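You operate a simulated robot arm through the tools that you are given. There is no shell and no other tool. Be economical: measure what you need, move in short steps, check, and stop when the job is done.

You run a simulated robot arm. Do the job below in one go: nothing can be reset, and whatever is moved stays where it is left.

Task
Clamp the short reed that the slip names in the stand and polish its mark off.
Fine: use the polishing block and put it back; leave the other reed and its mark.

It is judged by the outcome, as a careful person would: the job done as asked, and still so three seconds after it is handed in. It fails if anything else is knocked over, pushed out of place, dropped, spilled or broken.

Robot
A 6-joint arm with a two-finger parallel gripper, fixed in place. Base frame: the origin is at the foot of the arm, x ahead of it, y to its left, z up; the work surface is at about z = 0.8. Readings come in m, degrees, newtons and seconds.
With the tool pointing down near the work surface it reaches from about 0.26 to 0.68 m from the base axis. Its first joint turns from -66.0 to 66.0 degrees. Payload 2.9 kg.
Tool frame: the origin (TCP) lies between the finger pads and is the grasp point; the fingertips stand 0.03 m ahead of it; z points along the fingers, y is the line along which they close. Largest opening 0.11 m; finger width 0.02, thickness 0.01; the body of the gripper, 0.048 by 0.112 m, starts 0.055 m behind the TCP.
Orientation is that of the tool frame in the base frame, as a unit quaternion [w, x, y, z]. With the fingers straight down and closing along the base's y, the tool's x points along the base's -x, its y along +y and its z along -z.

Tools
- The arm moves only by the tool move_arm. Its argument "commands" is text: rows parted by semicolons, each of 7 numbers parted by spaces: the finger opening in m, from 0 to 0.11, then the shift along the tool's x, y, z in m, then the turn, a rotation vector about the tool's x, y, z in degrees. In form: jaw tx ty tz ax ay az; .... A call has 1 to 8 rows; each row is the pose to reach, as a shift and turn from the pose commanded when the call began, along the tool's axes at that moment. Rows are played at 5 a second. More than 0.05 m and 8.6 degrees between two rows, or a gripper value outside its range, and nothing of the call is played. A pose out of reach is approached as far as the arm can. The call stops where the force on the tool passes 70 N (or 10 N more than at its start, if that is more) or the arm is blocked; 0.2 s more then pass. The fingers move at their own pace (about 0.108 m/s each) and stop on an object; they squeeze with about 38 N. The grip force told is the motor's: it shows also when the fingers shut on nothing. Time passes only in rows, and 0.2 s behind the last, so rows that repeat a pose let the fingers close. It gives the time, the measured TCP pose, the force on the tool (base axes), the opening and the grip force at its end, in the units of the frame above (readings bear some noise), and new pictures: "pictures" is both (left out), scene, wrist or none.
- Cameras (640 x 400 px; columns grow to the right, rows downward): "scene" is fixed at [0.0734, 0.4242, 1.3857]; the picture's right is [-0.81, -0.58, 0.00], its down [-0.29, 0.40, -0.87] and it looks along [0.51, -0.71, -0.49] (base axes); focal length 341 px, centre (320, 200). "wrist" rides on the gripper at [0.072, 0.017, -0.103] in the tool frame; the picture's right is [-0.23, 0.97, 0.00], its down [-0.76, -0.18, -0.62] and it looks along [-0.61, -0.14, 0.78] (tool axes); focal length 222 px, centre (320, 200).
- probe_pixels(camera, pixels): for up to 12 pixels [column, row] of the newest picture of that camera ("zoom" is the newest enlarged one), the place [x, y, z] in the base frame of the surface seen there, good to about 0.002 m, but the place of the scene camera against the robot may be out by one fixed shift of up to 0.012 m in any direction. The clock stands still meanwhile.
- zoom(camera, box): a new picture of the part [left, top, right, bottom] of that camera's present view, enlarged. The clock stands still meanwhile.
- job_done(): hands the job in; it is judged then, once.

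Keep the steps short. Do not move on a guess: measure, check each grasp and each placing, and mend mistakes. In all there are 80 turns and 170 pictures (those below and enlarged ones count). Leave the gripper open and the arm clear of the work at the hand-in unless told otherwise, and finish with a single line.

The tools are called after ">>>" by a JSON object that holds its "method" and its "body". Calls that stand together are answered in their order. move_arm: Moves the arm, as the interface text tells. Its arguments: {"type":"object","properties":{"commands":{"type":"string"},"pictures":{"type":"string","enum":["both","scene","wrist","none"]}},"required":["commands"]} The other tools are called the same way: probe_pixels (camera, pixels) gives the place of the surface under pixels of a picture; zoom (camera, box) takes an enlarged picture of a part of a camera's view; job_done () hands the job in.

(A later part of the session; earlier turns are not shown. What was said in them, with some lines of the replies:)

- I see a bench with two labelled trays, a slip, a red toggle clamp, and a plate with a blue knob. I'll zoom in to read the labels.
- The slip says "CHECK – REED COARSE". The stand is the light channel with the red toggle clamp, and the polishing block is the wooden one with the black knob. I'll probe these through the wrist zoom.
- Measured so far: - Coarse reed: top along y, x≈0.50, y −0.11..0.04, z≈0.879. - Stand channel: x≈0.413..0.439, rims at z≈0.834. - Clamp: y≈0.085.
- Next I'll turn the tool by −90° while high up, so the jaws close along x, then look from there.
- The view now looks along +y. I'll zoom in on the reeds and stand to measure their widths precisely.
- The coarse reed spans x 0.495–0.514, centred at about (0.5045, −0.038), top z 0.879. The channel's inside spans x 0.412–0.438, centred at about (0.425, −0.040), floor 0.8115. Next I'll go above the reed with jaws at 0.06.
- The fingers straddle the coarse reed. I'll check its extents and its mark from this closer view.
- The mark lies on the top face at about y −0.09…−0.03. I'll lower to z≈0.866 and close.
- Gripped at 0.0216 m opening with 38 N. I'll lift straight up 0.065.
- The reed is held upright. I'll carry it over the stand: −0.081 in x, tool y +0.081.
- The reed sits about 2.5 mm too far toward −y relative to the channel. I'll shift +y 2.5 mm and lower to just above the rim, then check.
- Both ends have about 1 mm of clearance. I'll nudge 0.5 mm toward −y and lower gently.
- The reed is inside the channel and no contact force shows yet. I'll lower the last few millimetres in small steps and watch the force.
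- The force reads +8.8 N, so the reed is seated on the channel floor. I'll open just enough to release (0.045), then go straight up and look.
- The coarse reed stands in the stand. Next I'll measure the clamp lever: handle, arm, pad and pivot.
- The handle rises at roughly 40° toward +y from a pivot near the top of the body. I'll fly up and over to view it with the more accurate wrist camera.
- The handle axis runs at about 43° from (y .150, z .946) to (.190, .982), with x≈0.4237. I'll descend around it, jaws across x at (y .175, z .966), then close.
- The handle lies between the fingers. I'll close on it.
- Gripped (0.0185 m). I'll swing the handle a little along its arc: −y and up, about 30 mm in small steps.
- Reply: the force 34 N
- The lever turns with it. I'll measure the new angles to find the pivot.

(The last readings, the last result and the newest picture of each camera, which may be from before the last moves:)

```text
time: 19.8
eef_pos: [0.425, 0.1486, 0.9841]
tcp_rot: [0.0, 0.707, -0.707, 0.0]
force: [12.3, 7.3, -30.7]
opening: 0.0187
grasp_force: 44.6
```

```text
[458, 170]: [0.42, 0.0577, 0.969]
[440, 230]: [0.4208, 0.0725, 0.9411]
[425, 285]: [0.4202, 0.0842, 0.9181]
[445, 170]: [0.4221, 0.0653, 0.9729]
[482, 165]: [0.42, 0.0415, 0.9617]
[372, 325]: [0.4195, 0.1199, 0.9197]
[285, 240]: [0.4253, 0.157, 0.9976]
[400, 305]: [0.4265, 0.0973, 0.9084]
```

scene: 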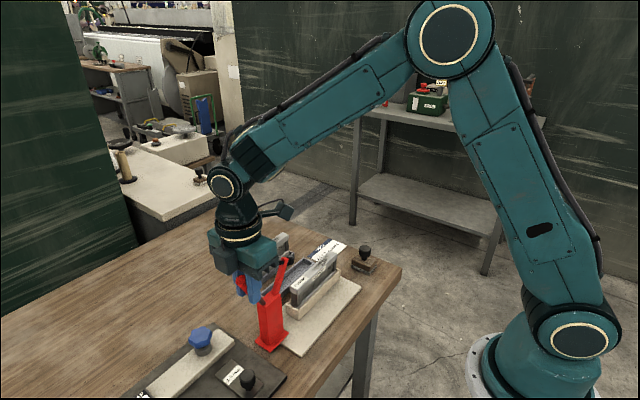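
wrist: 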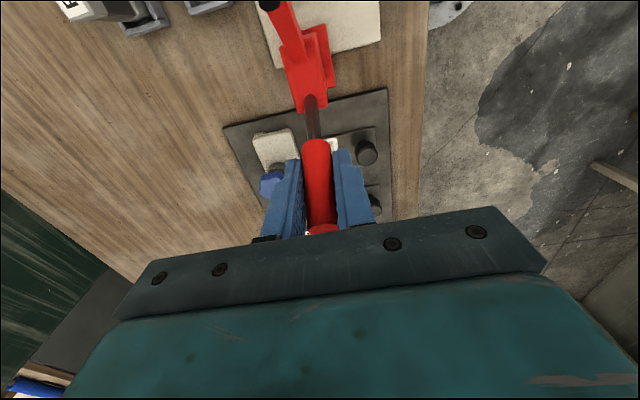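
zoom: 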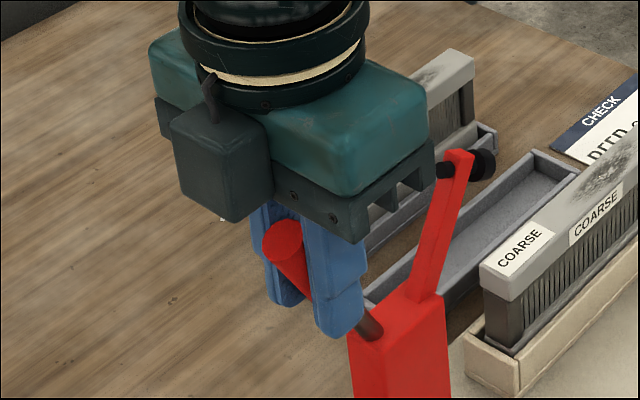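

The handle pivots about (y .117, z .911), with grip radius ≈0.079 and now at 66°. The arm has tilted about 24°. I'll follow the arc to 110°.

>>> {"method": "move_arm", "body": {"commands": "0 0.009 0 -0.002 0 0 0; 0 0.018 0 -0.004 0 0 0; 0 0.025 0 -0.005 0 0 0; 0 0.032 0 -0.005 0 0 0; 0 0.0385 0 -0.005 0 0 0; 0 0.045 0 -0.004 0 0 0; 0 0.058 0 0.000 0 0 0; 0 0.058 0 0 0 0 0", "pictures": "both"}}

>>> {"method": "zoom", "body": {"camera": "scene", "box": [210, 220, 330, 320]}}

```text
time: 21.6
eef_pos: [0.4254, 0.0909, 0.9858]
tcp_rot: [0.001, -0.706, 0.708, -0.001]
force: [-9.9, 1.1, 40.8]
opening: 0.0185
grasp_force: 44.7
```

scene: 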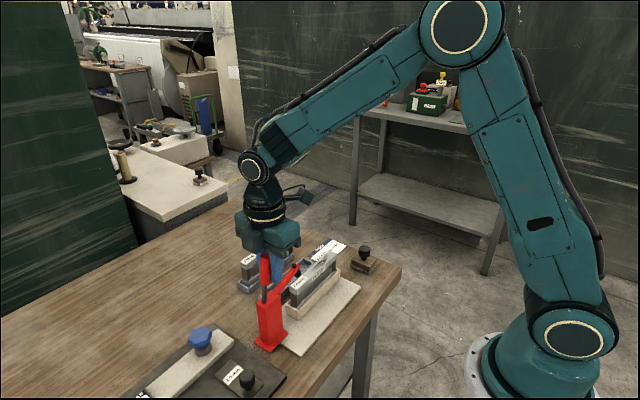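
wrist: 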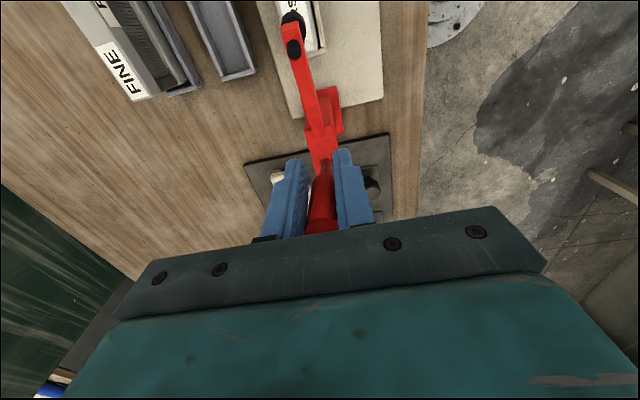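

```text
4.00 times, centred on (270, 270) of scene
```

zoom: 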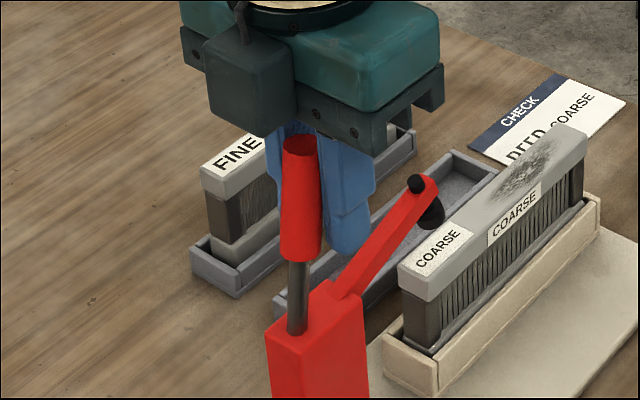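

>>> {"method": "probe_pixels", "body": {"camera": "zoom", "pixels": [[300, 145], [300, 190], [298, 240], [297, 280], [296, 320], [350, 285], [385, 235], [415, 200], [432, 218], [300, 350], [335, 215]]}}

>>> {"method": "probe_pixels", "body": {"camera": "wrist", "pixels": [[291, 30], [298, 60], [305, 85], [311, 110], [318, 145], [323, 175], [322, 215], [295, 47]]}}

```text
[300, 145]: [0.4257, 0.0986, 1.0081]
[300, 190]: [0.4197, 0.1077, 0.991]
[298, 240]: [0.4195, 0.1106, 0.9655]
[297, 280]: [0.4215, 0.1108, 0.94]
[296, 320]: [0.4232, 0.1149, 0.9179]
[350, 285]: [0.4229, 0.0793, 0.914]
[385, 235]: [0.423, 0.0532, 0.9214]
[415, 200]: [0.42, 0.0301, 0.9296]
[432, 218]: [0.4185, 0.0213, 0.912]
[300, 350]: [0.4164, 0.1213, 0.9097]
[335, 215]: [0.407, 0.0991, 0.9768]
```

```text
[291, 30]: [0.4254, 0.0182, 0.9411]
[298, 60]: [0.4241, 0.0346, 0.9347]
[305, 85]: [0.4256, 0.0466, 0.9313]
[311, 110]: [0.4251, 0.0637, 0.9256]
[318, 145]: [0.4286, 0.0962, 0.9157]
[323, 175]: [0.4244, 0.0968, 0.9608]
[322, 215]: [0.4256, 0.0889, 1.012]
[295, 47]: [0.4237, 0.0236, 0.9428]
```

The arm is 73° down but the handle slipped to the +y edge of my pads, with its axis now at y≈.104 at grip height. I'll open slightly, recentre on the handle and regrip.

>>> {"method": "move_arm", "body": {"commands": "0.045 0 0 0 0 0 0; 0.045 0 0 0 0 0 0; 0.045 -0.006 0 0 0 0 0; 0.045 -0.013 0 0 0 0 0; 0.045 -0.013 0 0 0 0 0", "pictures": "both"}}

>>> {"method": "zoom", "body": {"camera": "scene", "box": [210, 220, 330, 320]}}

```text
time: 22.8
eef_pos: [0.4246, 0.1054, 0.9836]
tcp_rot: [0.0, -0.707, 0.707, 0.0]
force: [0.1, -0.8, 0.5]
opening: 0.0449
grasp_force: 0.0
```

scene: 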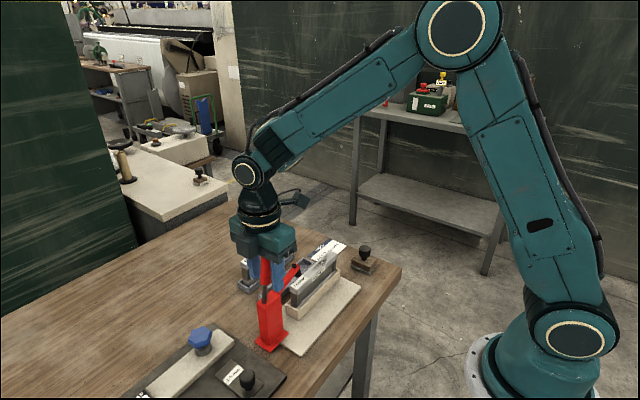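
wrist: 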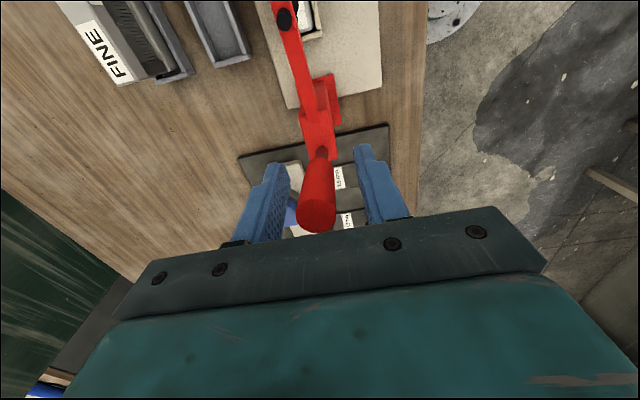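

```text
4.00 times, centred on (270, 270) of scene
```

zoom: 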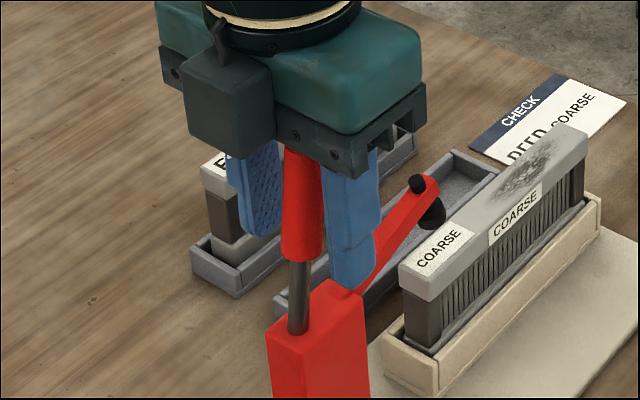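

The lever stays put and the handle is centred. I'll close and continue the arc.

>>> {"method": "move_arm", "body": {"commands": "0 0 0 0 0 0 0; 0 0 0 0 0 0 0; 0 0.006 0 0.001 0 0 0; 0 0.0125 0 0.003 0 0 0; 0 0.017 0 0.005 0 0 0; 0 0.022 0 0.007 0 0 0; 0 0.022 0 0.007 0 0 0", "pictures": "both"}}

>>> {"method": "zoom", "body": {"camera": "scene", "box": [210, 220, 330, 320]}}

```text
time: 24.4
eef_pos: [0.4241, 0.0837, 0.979]
tcp_rot: [-0.002, 0.708, -0.706, -0.001]
force: [12.5, 18.4, 8.9]
opening: 0.0188
grasp_force: 44.8
```

scene: 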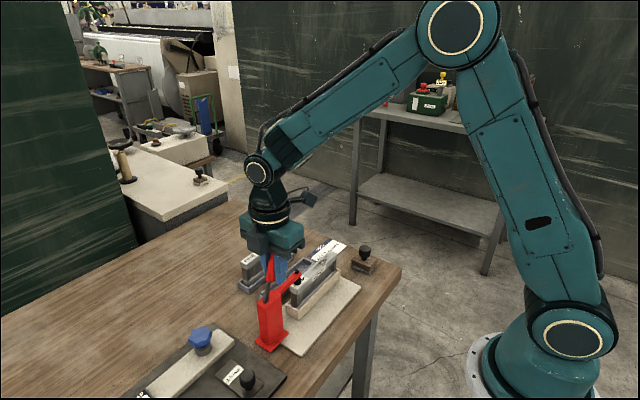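
wrist: 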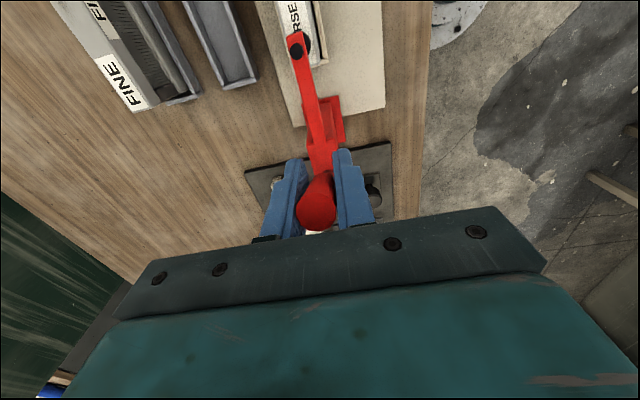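

```text
4.00 times, centred on (270, 270) of scene
```

zoom: 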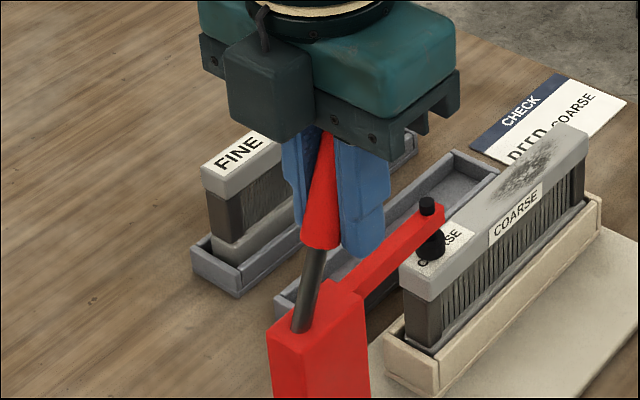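

The pad now looks to be at the reed's label. I'll check the arm angle and any remaining gap.

>>> {"method": "zoom", "body": {"camera": "scene", "box": [280, 260, 340, 310]}}

>>> {"method": "probe_pixels", "body": {"camera": "wrist", "pixels": [[301, 70], [307, 95], [312, 120], [316, 145], [318, 180], [316, 210], [296, 50], [308, 45]]}}

```text
8.00 times, centred on (310, 285) of scene
```

zoom: 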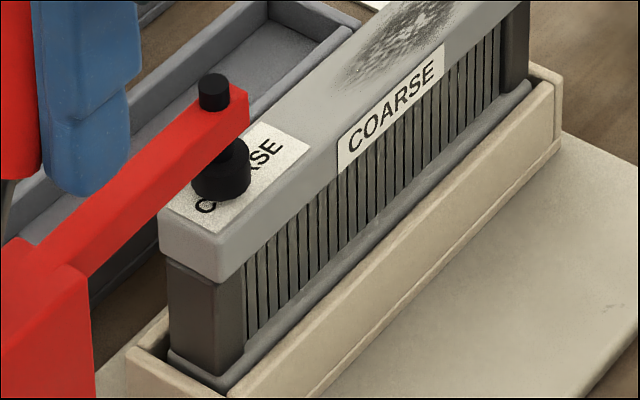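

```text
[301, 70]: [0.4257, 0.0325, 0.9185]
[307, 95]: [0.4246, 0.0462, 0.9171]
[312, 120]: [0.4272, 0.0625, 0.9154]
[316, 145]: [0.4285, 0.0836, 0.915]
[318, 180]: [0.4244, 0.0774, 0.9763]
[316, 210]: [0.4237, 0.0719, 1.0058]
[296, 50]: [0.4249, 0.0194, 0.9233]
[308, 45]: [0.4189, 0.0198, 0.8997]
```

The arm is almost horizontal and the pad meets the reed. I'll push a little further to lock it, watching the force.

>>> {"method": "move_arm", "body": {"commands": "0 0.003 0 0.0015 0 0 0; 0 0.006 0 0.003 0 0 0; 0 0.009 0 0.005 0 0 0; 0 0.009 0 0.005 0 0 0", "pictures": "both"}}

>>> {"method": "zoom", "body": {"camera": "scene", "box": [250, 250, 340, 320]}}

>>> {"method": "probe_pixels", "body": {"camera": "wrist", "pixels": [[301, 70], [307, 95], [312, 120], [316, 145], [318, 180], [316, 210]]}}

```text
time: 25.4
eef_pos: [0.4254, 0.0794, 0.977]
tcp_rot: [-0.005, 0.711, -0.703, 0.0]
force: [-8.0, 43.0, 46.7]
opening: 0.0184
grasp_force: 45.2
```

scene: 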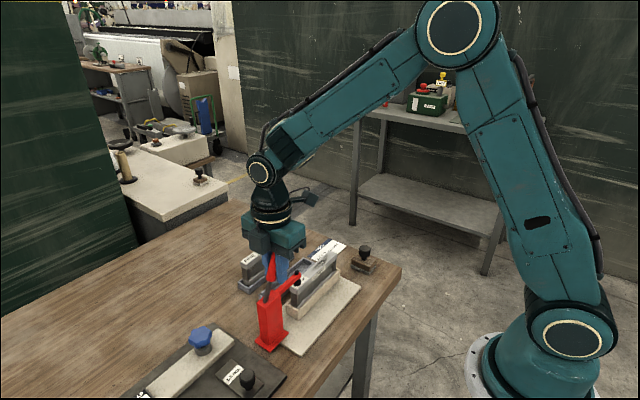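
wrist: 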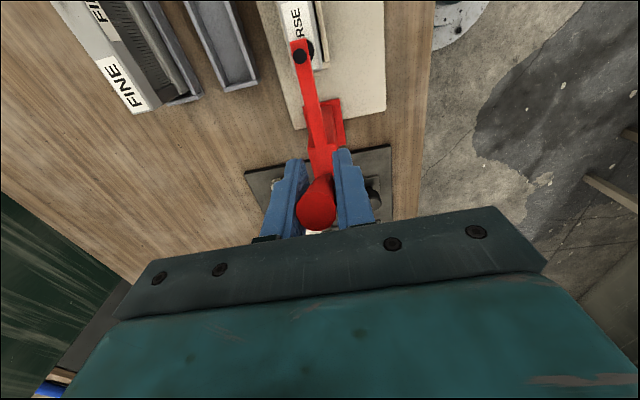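

```text
5.71 times, centred on (295, 285) of scene
```

zoom: 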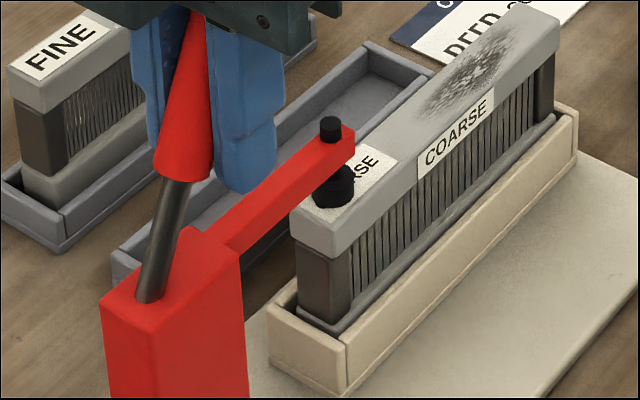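

```text
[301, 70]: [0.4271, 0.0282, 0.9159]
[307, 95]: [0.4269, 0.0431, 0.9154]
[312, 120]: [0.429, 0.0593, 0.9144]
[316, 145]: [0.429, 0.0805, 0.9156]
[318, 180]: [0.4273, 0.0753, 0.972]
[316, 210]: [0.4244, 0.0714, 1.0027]
```

Firm stop (≈60 N) with the arm horizontal. I'll release the handle, rise, and see whether it stays locked.

>>> {"method": "move_arm", "body": {"commands": "0.05 0 0 0 0 0 0; 0.05 0 0 0 0 0 0; 0.05 0 0 -0.03 0 0 0; 0.05 0 0 -0.07 0 0 0; 0.05 0 0 -0.11 0 0 0; 0.05 0.04 0 -0.13 0 0 0; 0.05 0.08 0 -0.13 0 0 0; 0.05 0.08 0 -0.13 0 0 0", "pictures": "both"}}

>>> {"method": "zoom", "body": {"camera": "scene", "box": [250, 230, 350, 320]}}

```text
time: 27.2
eef_pos: [0.4238, -0.0054, 1.1037]
tcp_rot: [0.0, -0.707, 0.707, -0.001]
force: [0.7, -0.7, -0.7]
opening: 0.0502
grasp_force: 0.1
```

scene: 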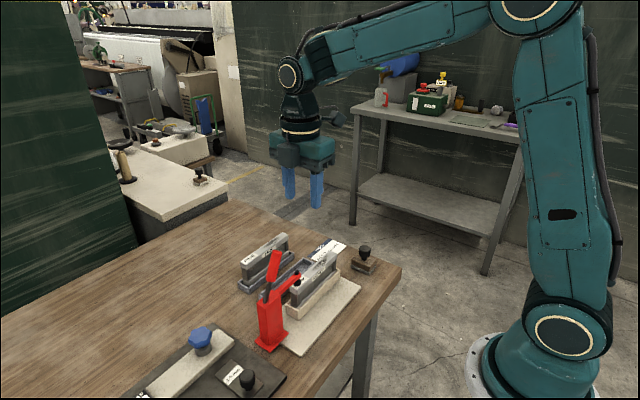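
wrist: 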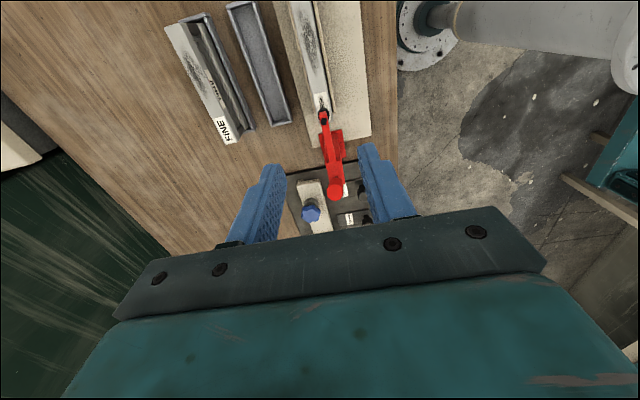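

```text
4.44 times, centred on (300, 275) of scene
```

zoom: 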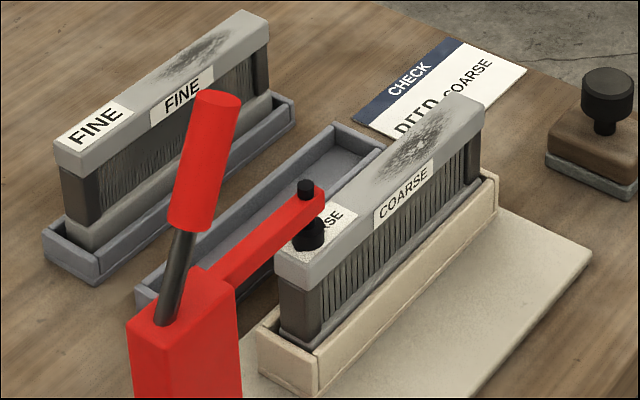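

Locked: the clamp stays down by itself. Next is the polishing block, which I'll fly above at about (0.384, −0.196).

>>> {"method": "move_arm", "body": {"commands": "0.06 0.04 0.008 0 0 0 0; 0.06 0.08 0.016 0.01 0 0 0; 0.06 0.12 0.024 0.03 0 0 0; 0.06 0.16 0.032 0.06 0 0 0; 0.06 0.19 0.039 0.09 0 0 0; 0.06 0.19 0.039 0.10 0 0 0; 0.06 0.19 0.039 0.10 0 0 0", "pictures": "both"}}

>>> {"method": "zoom", "body": {"camera": "wrist", "box": [260, 40, 400, 180]}}

>>> {"method": "zoom", "body": {"camera": "scene", "box": [330, 220, 400, 290]}}

```text
refused: row 4 steps farther than a row can; nothing moved
```

```text
2.86 times, centred on (330, 110) of wrist
```

zoom: 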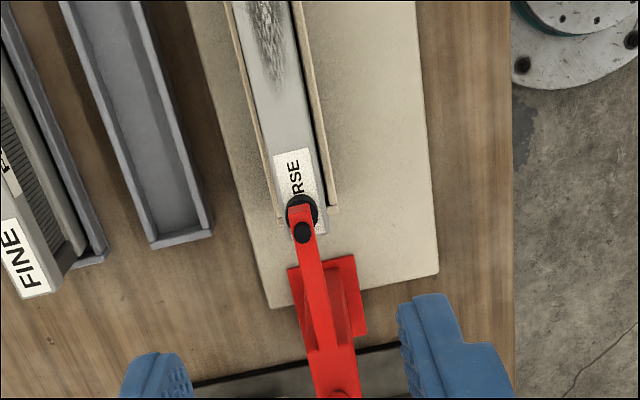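

```text
5.71 times, centred on (365, 255) of scene
```

zoom: 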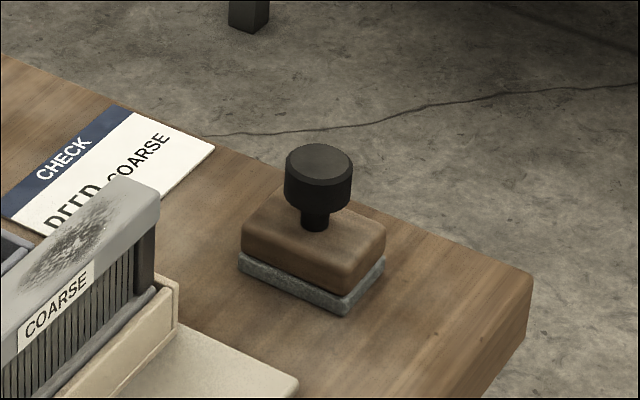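

A step was too long, so I'll resend it with smaller steps.

>>> {"method": "move_arm", "body": {"commands": "0.06 0.04 0.008 0 0 0 0; 0.06 0.08 0.016 0.01 0 0 0; 0.06 0.115 0.024 0.03 0 0 0; 0.06 0.145 0.031 0.055 0 0 0; 0.06 0.17 0.037 0.08 0 0 0; 0.06 0.19 0.039 0.10 0 0 0; 0.06 0.19 0.039 0.10 0 0 0", "pictures": "both"}}

>>> {"method": "zoom", "body": {"camera": "wrist", "box": [260, 40, 400, 180]}}

```text
time: 28.8
eef_pos: [0.386, -0.1976, 1.0038]
tcp_rot: [0.0, 0.707, -0.707, 0.0]
force: [0.0, -0.6, 0.3]
opening: 0.0601
grasp_force: 0.1
```

scene: 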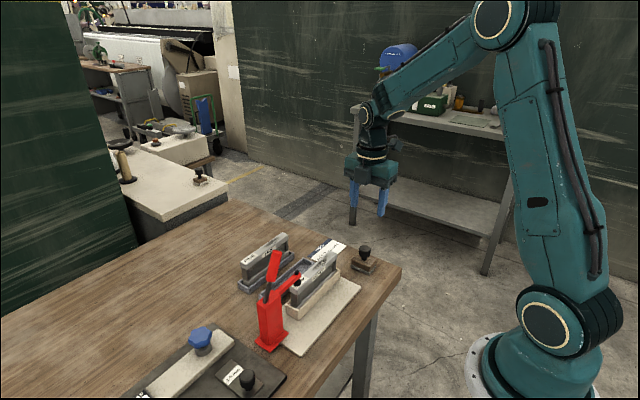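
wrist: 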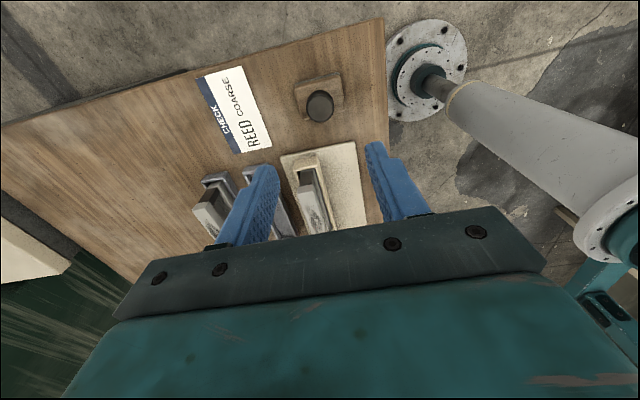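

```text
2.86 times, centred on (330, 110) of wrist
```

zoom: 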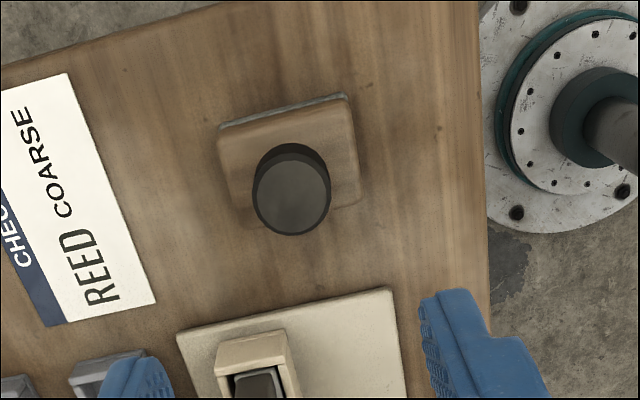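

>>> {"method": "probe_pixels", "body": {"camera": "zoom", "pixels": [[291, 190], [262, 195], [322, 190], [291, 168], [291, 220], [222, 140], [345, 105], [356, 195], [235, 205], [240, 180], [340, 150], [290, 115]]}}

>>> {"method": "probe_pixels", "body": {"camera": "wrist", "pixels": [[299, 118], [310, 78], [330, 75], [300, 90]]}}

```text
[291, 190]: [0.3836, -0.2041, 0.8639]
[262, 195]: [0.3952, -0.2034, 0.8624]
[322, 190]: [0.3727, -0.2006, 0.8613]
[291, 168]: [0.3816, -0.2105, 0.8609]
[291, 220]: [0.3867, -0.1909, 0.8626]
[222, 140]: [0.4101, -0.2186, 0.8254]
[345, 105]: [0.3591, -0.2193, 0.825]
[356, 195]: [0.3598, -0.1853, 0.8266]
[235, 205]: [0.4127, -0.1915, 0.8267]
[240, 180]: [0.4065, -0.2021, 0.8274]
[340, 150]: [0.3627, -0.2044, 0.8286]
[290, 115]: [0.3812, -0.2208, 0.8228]
```

```text
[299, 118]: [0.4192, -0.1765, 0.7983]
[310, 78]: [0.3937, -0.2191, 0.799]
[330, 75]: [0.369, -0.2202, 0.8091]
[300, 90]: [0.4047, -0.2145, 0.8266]
```

The knob centre is (0.3845, −0.2005), top 0.8625, with the wood top at 0.827. I'll descend so the fingertips stop just above the wood.

>>> {"method": "move_arm", "body": {"commands": "0.06 0.003 0.0012 0.04 0 0 0; 0.06 0.003 0.0012 0.08 0 0 0; 0.06 0.003 0.0012 0.115 0 0 0; 0.06 0.003 0.0012 0.14 0 0 0; 0.06 0.003 0.0012 0.14 0 0 0", "pictures": "both"}}

>>> {"method": "zoom", "body": {"camera": "scene", "box": [330, 210, 400, 280]}}

```text
time: 30.0
eef_pos: [0.3838, -0.2013, 0.8625]
tcp_rot: [0.0, 0.707, -0.707, 0.0]
force: [0.2, 0.2, 0.5]
opening: 0.0599
grasp_force: 0.0
```

scene: 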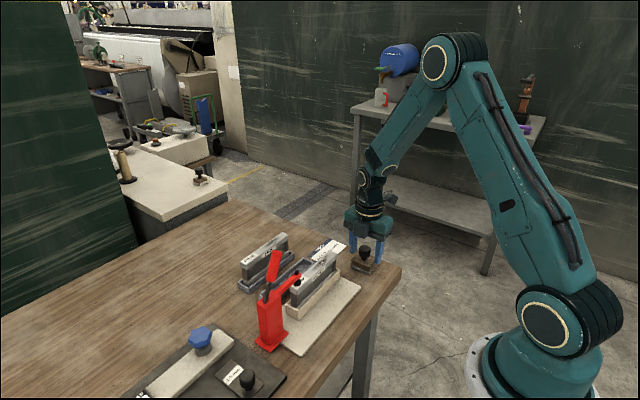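
wrist: 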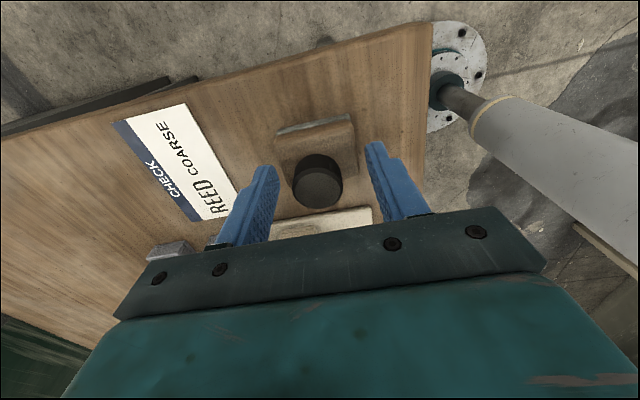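

```text
5.71 times, centred on (365, 245) of scene
```

zoom: 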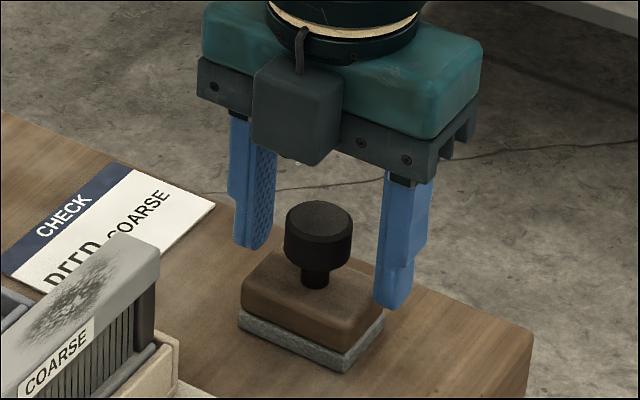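

The fingers straddle the knob with tips just above the wood. I'll close and lift 60 mm.

>>> {"method": "move_arm", "body": {"commands": "0 0 0 0 0 0 0; 0 0 0 0 0 0 0; 0 0 0 0 0 0 0; 0 0 0 -0.02 0 0 0; 0 0 0 -0.05 0 0 0; 0 0 0 -0.09 0 0 0; 0 0 0 -0.09 0 0 0", "pictures": "both"}}

>>> {"method": "zoom", "body": {"camera": "scene", "box": [320, 190, 400, 270]}}

```text
time: 31.6
eef_pos: [0.3855, -0.1999, 0.9556]
tcp_rot: [0.0, 0.707, -0.707, 0.0]
force: [-0.1, -0.6, -1.2]
opening: 0.0287
grasp_force: 38.2
```

scene: 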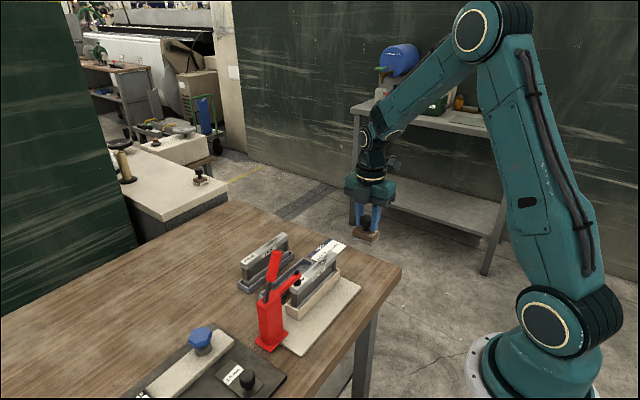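
wrist: 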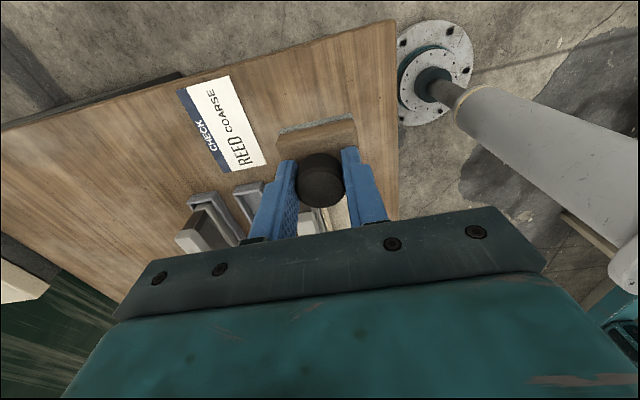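

```text
5.00 times, centred on (360, 230) of scene
```

zoom: 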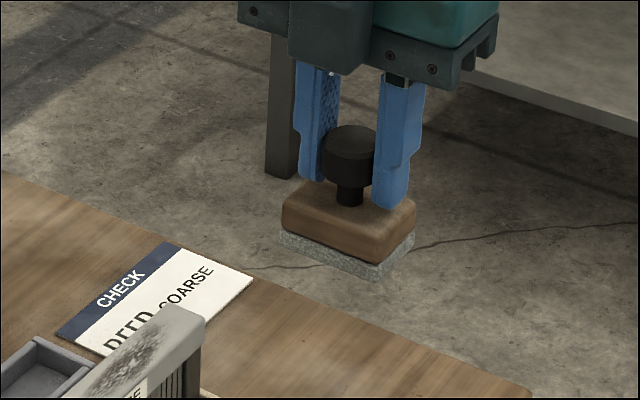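

The block is held level. I'll raise it slightly and carry it over the clamped reed at (0.4245, −0.06).

>>> {"method": "move_arm", "body": {"commands": "0 0 0 -0.02 0 0 0; 0 -0.035 -0.01 -0.02 0 0 0; 0 -0.07 -0.02 -0.02 0 0 0; 0 -0.105 -0.03 -0.02 0 0 0; 0 -0.14 -0.039 -0.02 0 0 0; 0 -0.14 -0.039 -0.005 0 0 0; 0 -0.14 -0.039 -0.005 0 0 0", "pictures": "both"}}

>>> {"method": "zoom", "body": {"camera": "scene", "box": [260, 200, 370, 300]}}

>>> {"method": "zoom", "body": {"camera": "wrist", "box": [220, 0, 420, 220]}}

```text
time: 33.2
eef_pos: [0.4252, -0.059, 0.9581]
tcp_rot: [0.0, -0.707, 0.707, 0.001]
force: [0.8, 0.4, -0.9]
opening: 0.0289
grasp_force: 38.0
```

scene: 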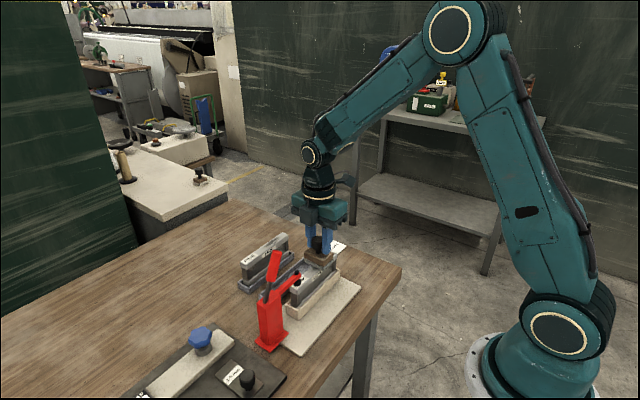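
wrist: 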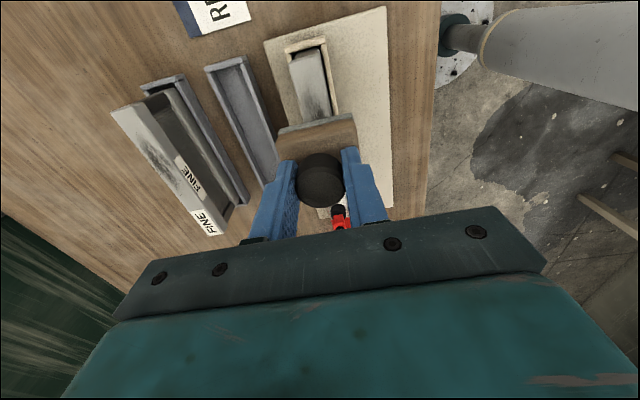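

```text
4.00 times, centred on (315, 250) of scene
```

zoom: 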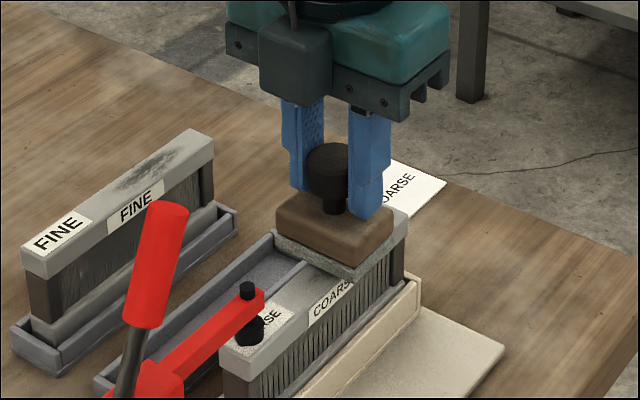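

```text
1.82 times, centred on (320, 110) of wrist
```

zoom: 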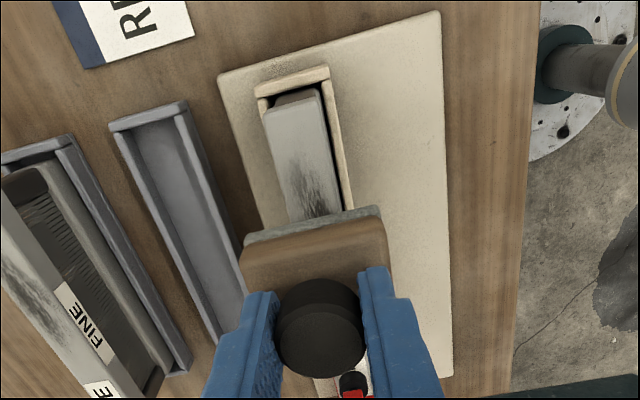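

I'll lower gently until contact shows.

>>> {"method": "move_arm", "body": {"commands": "0 0 0 0.004 0 0 0; 0 0 0 0.006 0 0 0; 0 0 0 0.008 0 0 0; 0 0 0 0.009 0 0 0; 0 0 0 0.009 0 0 0", "pictures": "none"}}

```text
time: 34.4
eef_pos: [0.4248, -0.0593, 0.951]
tcp_rot: [0.001, -0.707, 0.707, -0.001]
force: [-0.7, 4.5, 28.5]
opening: 0.029
grasp_force: 37.9
```

Contact at 28 N, which is a bit heavy. I'll ease by 1 mm and make polishing strokes along y between about −0.10 and −0.022.

>>> {"method": "move_arm", "body": {"commands": "0 0 0 -0.001 0 0 0; 0 0.013 0 -0.001 0 0 0; 0 0.026 0 -0.001 0 0 0; 0 0.04 0 -0.001 0 0 0; 0 0.026 0 -0.001 0 0 0; 0 0.013 0 -0.001 0 0 0; 0 0 0 -0.001 0 0 0", "pictures": "none"}}

>>> {"method": "move_arm", "body": {"commands": "0 -0.013 0 0 0 0 0; 0 -0.026 0 0 0 0 0; 0 -0.037 0 0 0 0 0; 0 -0.026 0 0 0 0 0; 0 -0.013 0 0 0 0 0; 0 0 0 0 0 0 0; 0 0.02 0 0 0 0 0; 0 0.04 0 0 0 0 0", "pictures": "both"}}

>>> {"method": "zoom", "body": {"camera": "scene", "box": [260, 200, 370, 300]}}

```text
time: 36.0
eef_pos: [0.4226, -0.0603, 0.9508]
tcp_rot: [0.0, -0.707, 0.708, 0.001]
force: [-1.1, -8.8, 21.8]
opening: 0.0288
grasp_force: 37.8
```

```text
time: 37.8
eef_pos: [0.4254, -0.0996, 0.9512]
tcp_rot: [-0.001, 0.708, -0.706, 0.001]
force: [-0.9, 5.0, 12.9]
opening: 0.0289
grasp_force: 38.1
```

scene: 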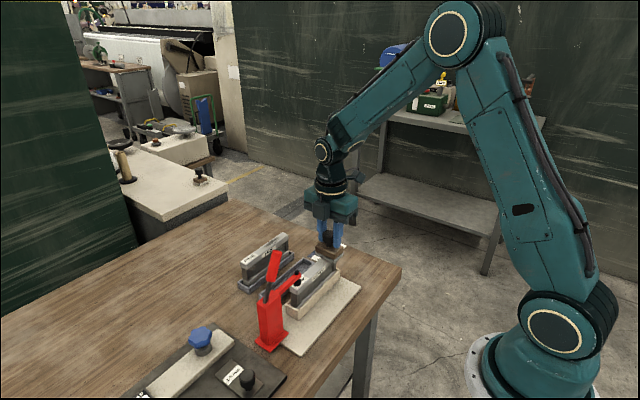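
wrist: 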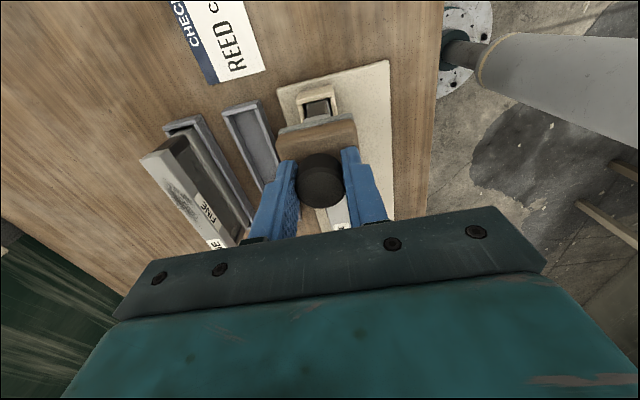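

```text
4.00 times, centred on (315, 250) of scene
```

zoom: 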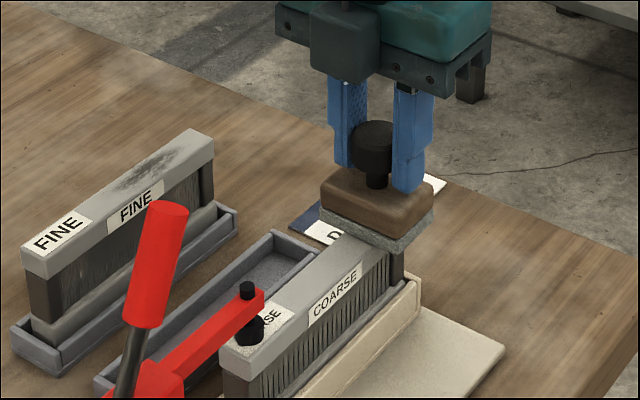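

The visible part of the mark is fading. I'll do another full back-and-forth, then lift and inspect.

>>> {"method": "move_arm", "body": {"commands": "0 -0.02 0 0 0 0 0; 0 -0.04 0 0 0 0 0; 0 -0.06 0 0 0 0 0; 0 -0.076 0 0 0 0 0; 0 -0.055 0 0 0 0 0; 0 -0.035 0 0 0 0 0; 0 -0.015 0 0 0 0 0; 0 0 0 0 0 0 0", "pictures": "none"}}

>>> {"method": "move_arm", "body": {"commands": "0 0 0 -0.02 0 0 0; 0 0.035 0 -0.03 0 0 0; 0 0.07 0 -0.03 0 0 0; 0 0.07 0 -0.03 0 0 0", "pictures": "both"}}

>>> {"method": "zoom", "body": {"camera": "scene", "box": [270, 230, 350, 310]}}

>>> {"method": "zoom", "body": {"camera": "wrist", "box": [220, 60, 400, 240]}}

```text
time: 39.6
eef_pos: [0.4246, -0.0999, 0.9504]
tcp_rot: [0.0, -0.707, 0.707, 0.0]
force: [-0.2, 0.1, 0.9]
opening: 0.0285
grasp_force: 38.4
```

```text
time: 40.6
eef_pos: [0.4245, -0.1698, 0.9813]
tcp_rot: [-0.001, -0.707, 0.707, 0.0]
force: [0.6, 0.0, -0.9]
opening: 0.0287
grasp_force: 37.5
```

scene: 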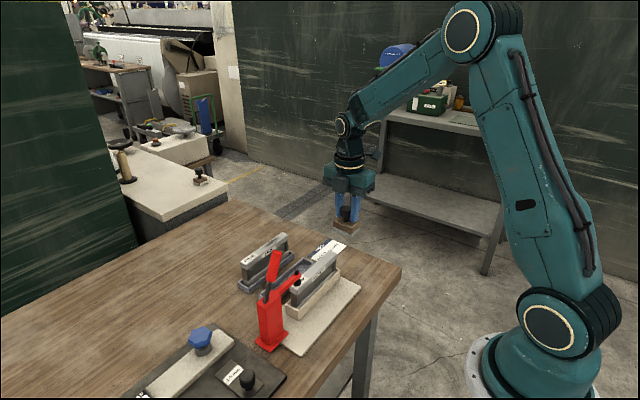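
wrist: 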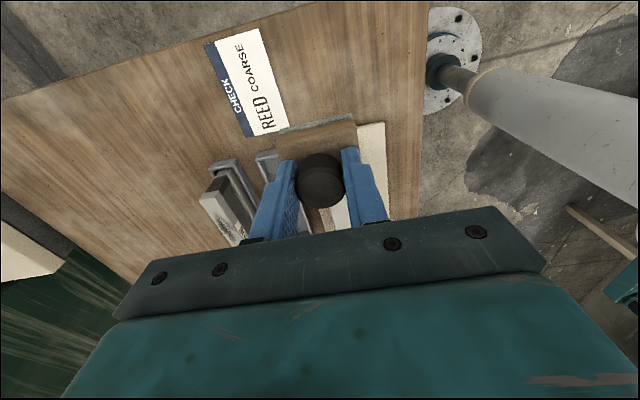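

```text
5.00 times, centred on (310, 270) of scene
```

zoom: 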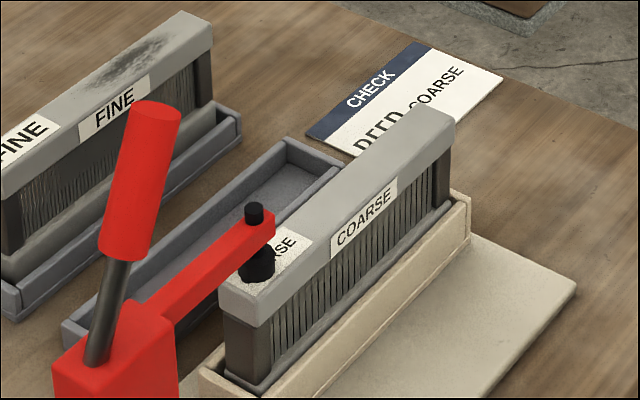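

```text
2.22 times, centred on (310, 150) of wrist
```

zoom: 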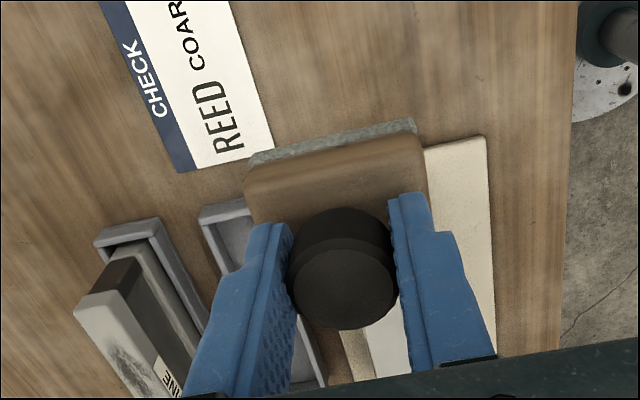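

The mark appears gone. I'll look closer for residue.

>>> {"method": "zoom", "body": {"camera": "scene", "box": [295, 245, 345, 285]}}

```text
10.00 times, centred on (320, 265) of scene
```

zoom: 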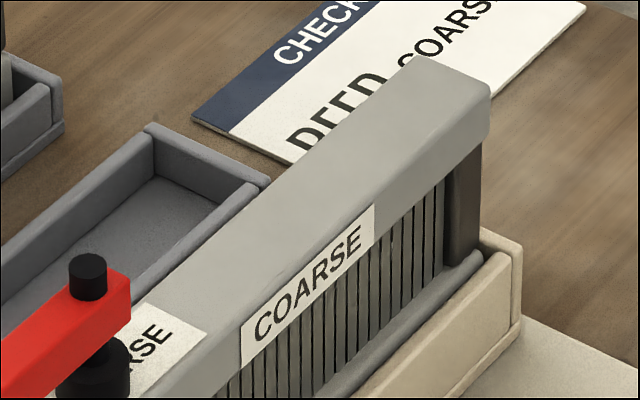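

The surface is clean. I'll bring the block back to exactly where it was: tool +0.030, +0.039, then down 0.117 in all, the last part slowly.

>>> {"method": "move_arm", "body": {"commands": "0 0.015 0.02 0 0 0 0; 0 0.03 0.039 0 0 0 0; 0 0.03 0.039 0.035 0 0 0; 0 0.03 0.039 0.07 0 0 0; 0 0.03 0.039 0.1 0 0 0; 0 0.03 0.039 0.108 0 0 0; 0 0.03 0.039 0.108 0 0 0", "pictures": "scene"}}

>>> {"method": "zoom", "body": {"camera": "scene", "box": [330, 210, 400, 280]}}

```text
time: 42.2
eef_pos: [0.3835, -0.1974, 0.8693]
tcp_rot: [0.0, -0.707, 0.707, 0.0]
force: [-0.2, -0.4, -0.3]
opening: 0.0286
grasp_force: 38.2
```

scene: 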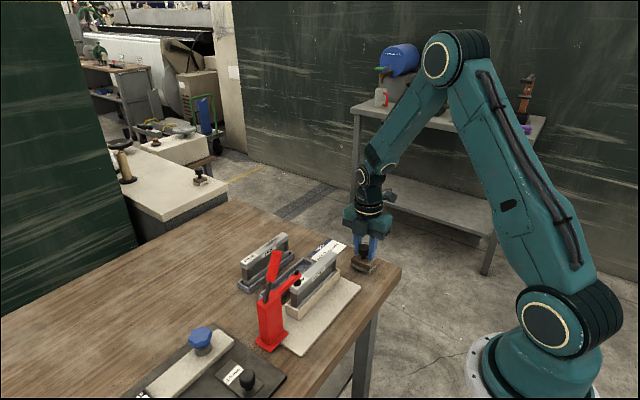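

```text
5.71 times, centred on (365, 245) of scene
```

zoom: 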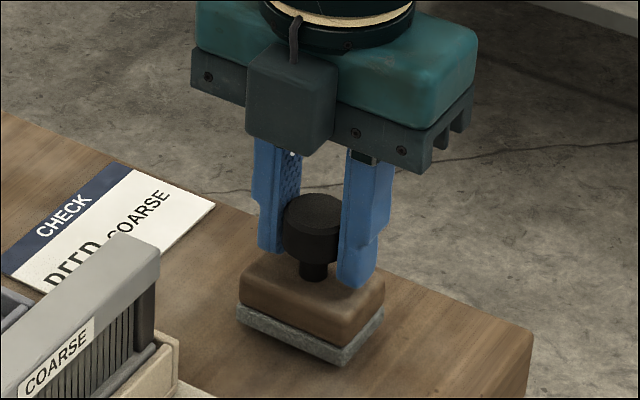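

It is above its old place. I'll lower slowly until it touches.

>>> {"method": "move_arm", "body": {"commands": "0 0 0 0.003 0 0 0; 0 0 0 0.006 0 0 0; 0 0 0 0.008 0 0 0; 0 0 0 0.009 0 0 0; 0 0 0 0.009 0 0 0", "pictures": "none"}}

```text
time: 43.4
eef_pos: [0.384, -0.199, 0.8622]
tcp_rot: [0.0, 0.707, -0.707, 0.0]
force: [-0.4, 0.9, -0.4]
opening: 0.0288
grasp_force: 37.9
```

>>> {"method": "move_arm", "body": {"commands": "0 0 0 0.0007 0 0 0; 0 0 0 0.0014 0 0 0; 0 0 0 0.0014 0 0 0", "pictures": "none"}}

```text
time: 44.2
eef_pos: [0.3848, -0.1995, 0.8626]
tcp_rot: [-0.001, 0.708, -0.707, 0.0]
force: [-3.1, 5.2, 19.9]
opening: 0.0288
grasp_force: 38.3
```

The block is seated (≈20 N up). I'll open, go straight up and check.

>>> {"method": "move_arm", "body": {"commands": "0 0 0 -0.001 0 0 0; 0.06 0 0 -0.001 0 0 0; 0.06 0 0 -0.001 0 0 0; 0.06 0 0 -0.04 0 0 0; 0.06 0 0 -0.08 0 0 0; 0.06 0 0 -0.12 0 0 0; 0.08 0 0 -0.16 0 0 0; 0.08 0 0 -0.16 0 0 0", "pictures": "both"}}

>>> {"method": "zoom", "body": {"camera": "scene", "box": [330, 220, 400, 290]}}

>>> {"method": "zoom", "body": {"camera": "wrist", "box": [260, 40, 400, 180]}}

>>> {"method": "zoom", "body": {"camera": "scene", "box": [220, 220, 360, 360]}}

```text
time: 46.0
eef_pos: [0.3833, -0.2009, 1.0195]
tcp_rot: [0.001, -0.707, 0.707, 0.0]
force: [0.5, -0.5, 0.1]
opening: 0.0802
grasp_force: 0.1
```

scene: 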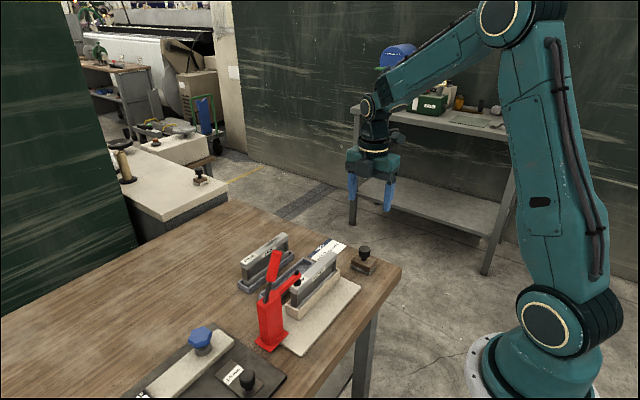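
wrist: 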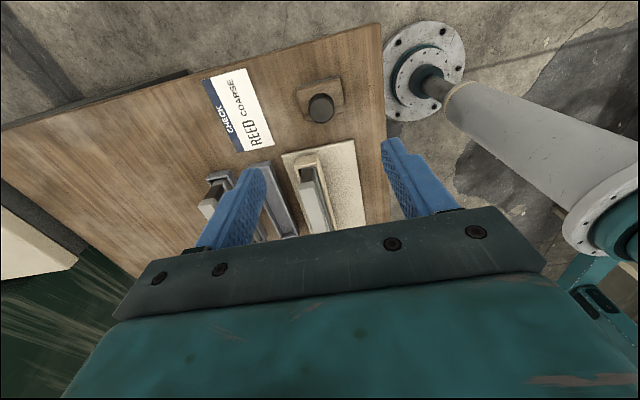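

```text
5.71 times, centred on (365, 255) of scene
```

zoom: 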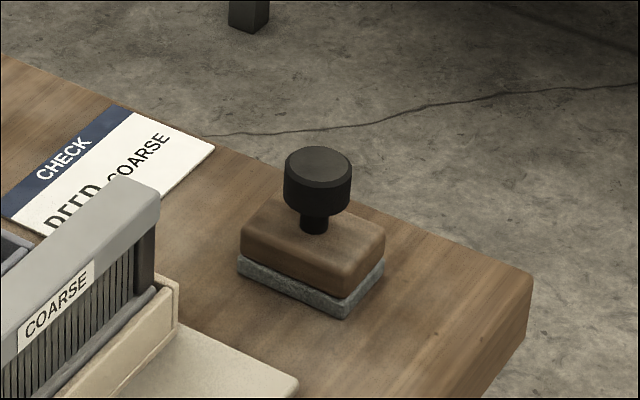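

```text
2.86 times, centred on (330, 110) of wrist
```

zoom: 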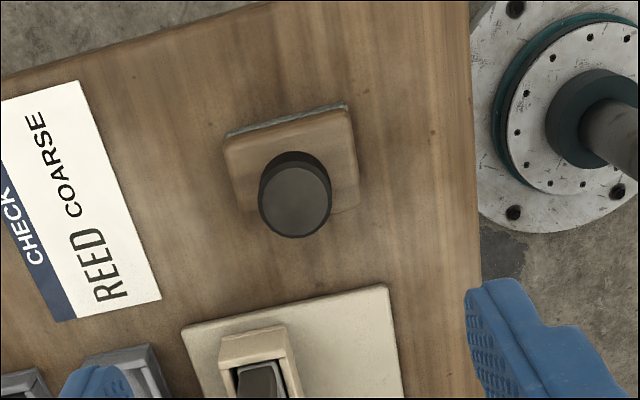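

```text
2.86 times, centred on (290, 290) of scene
```

zoom: 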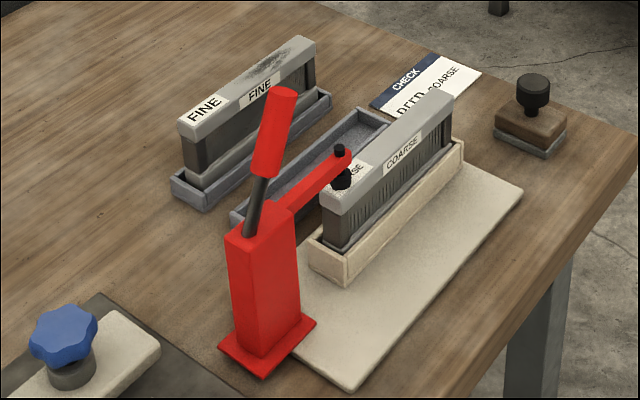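

The block is back in its place. The coarse reed is clamped and clean, the fine reed and its mark are untouched, and the gripper is open and clear. I'm handing it in.

>>> {"method": "job_done", "body": {}}

```text
The job is handed in.
```

The coarse reed named on the slip is clamped in the stand with its mark polished off, the polishing block is back in place, and the fine reed and its mark are untouched.
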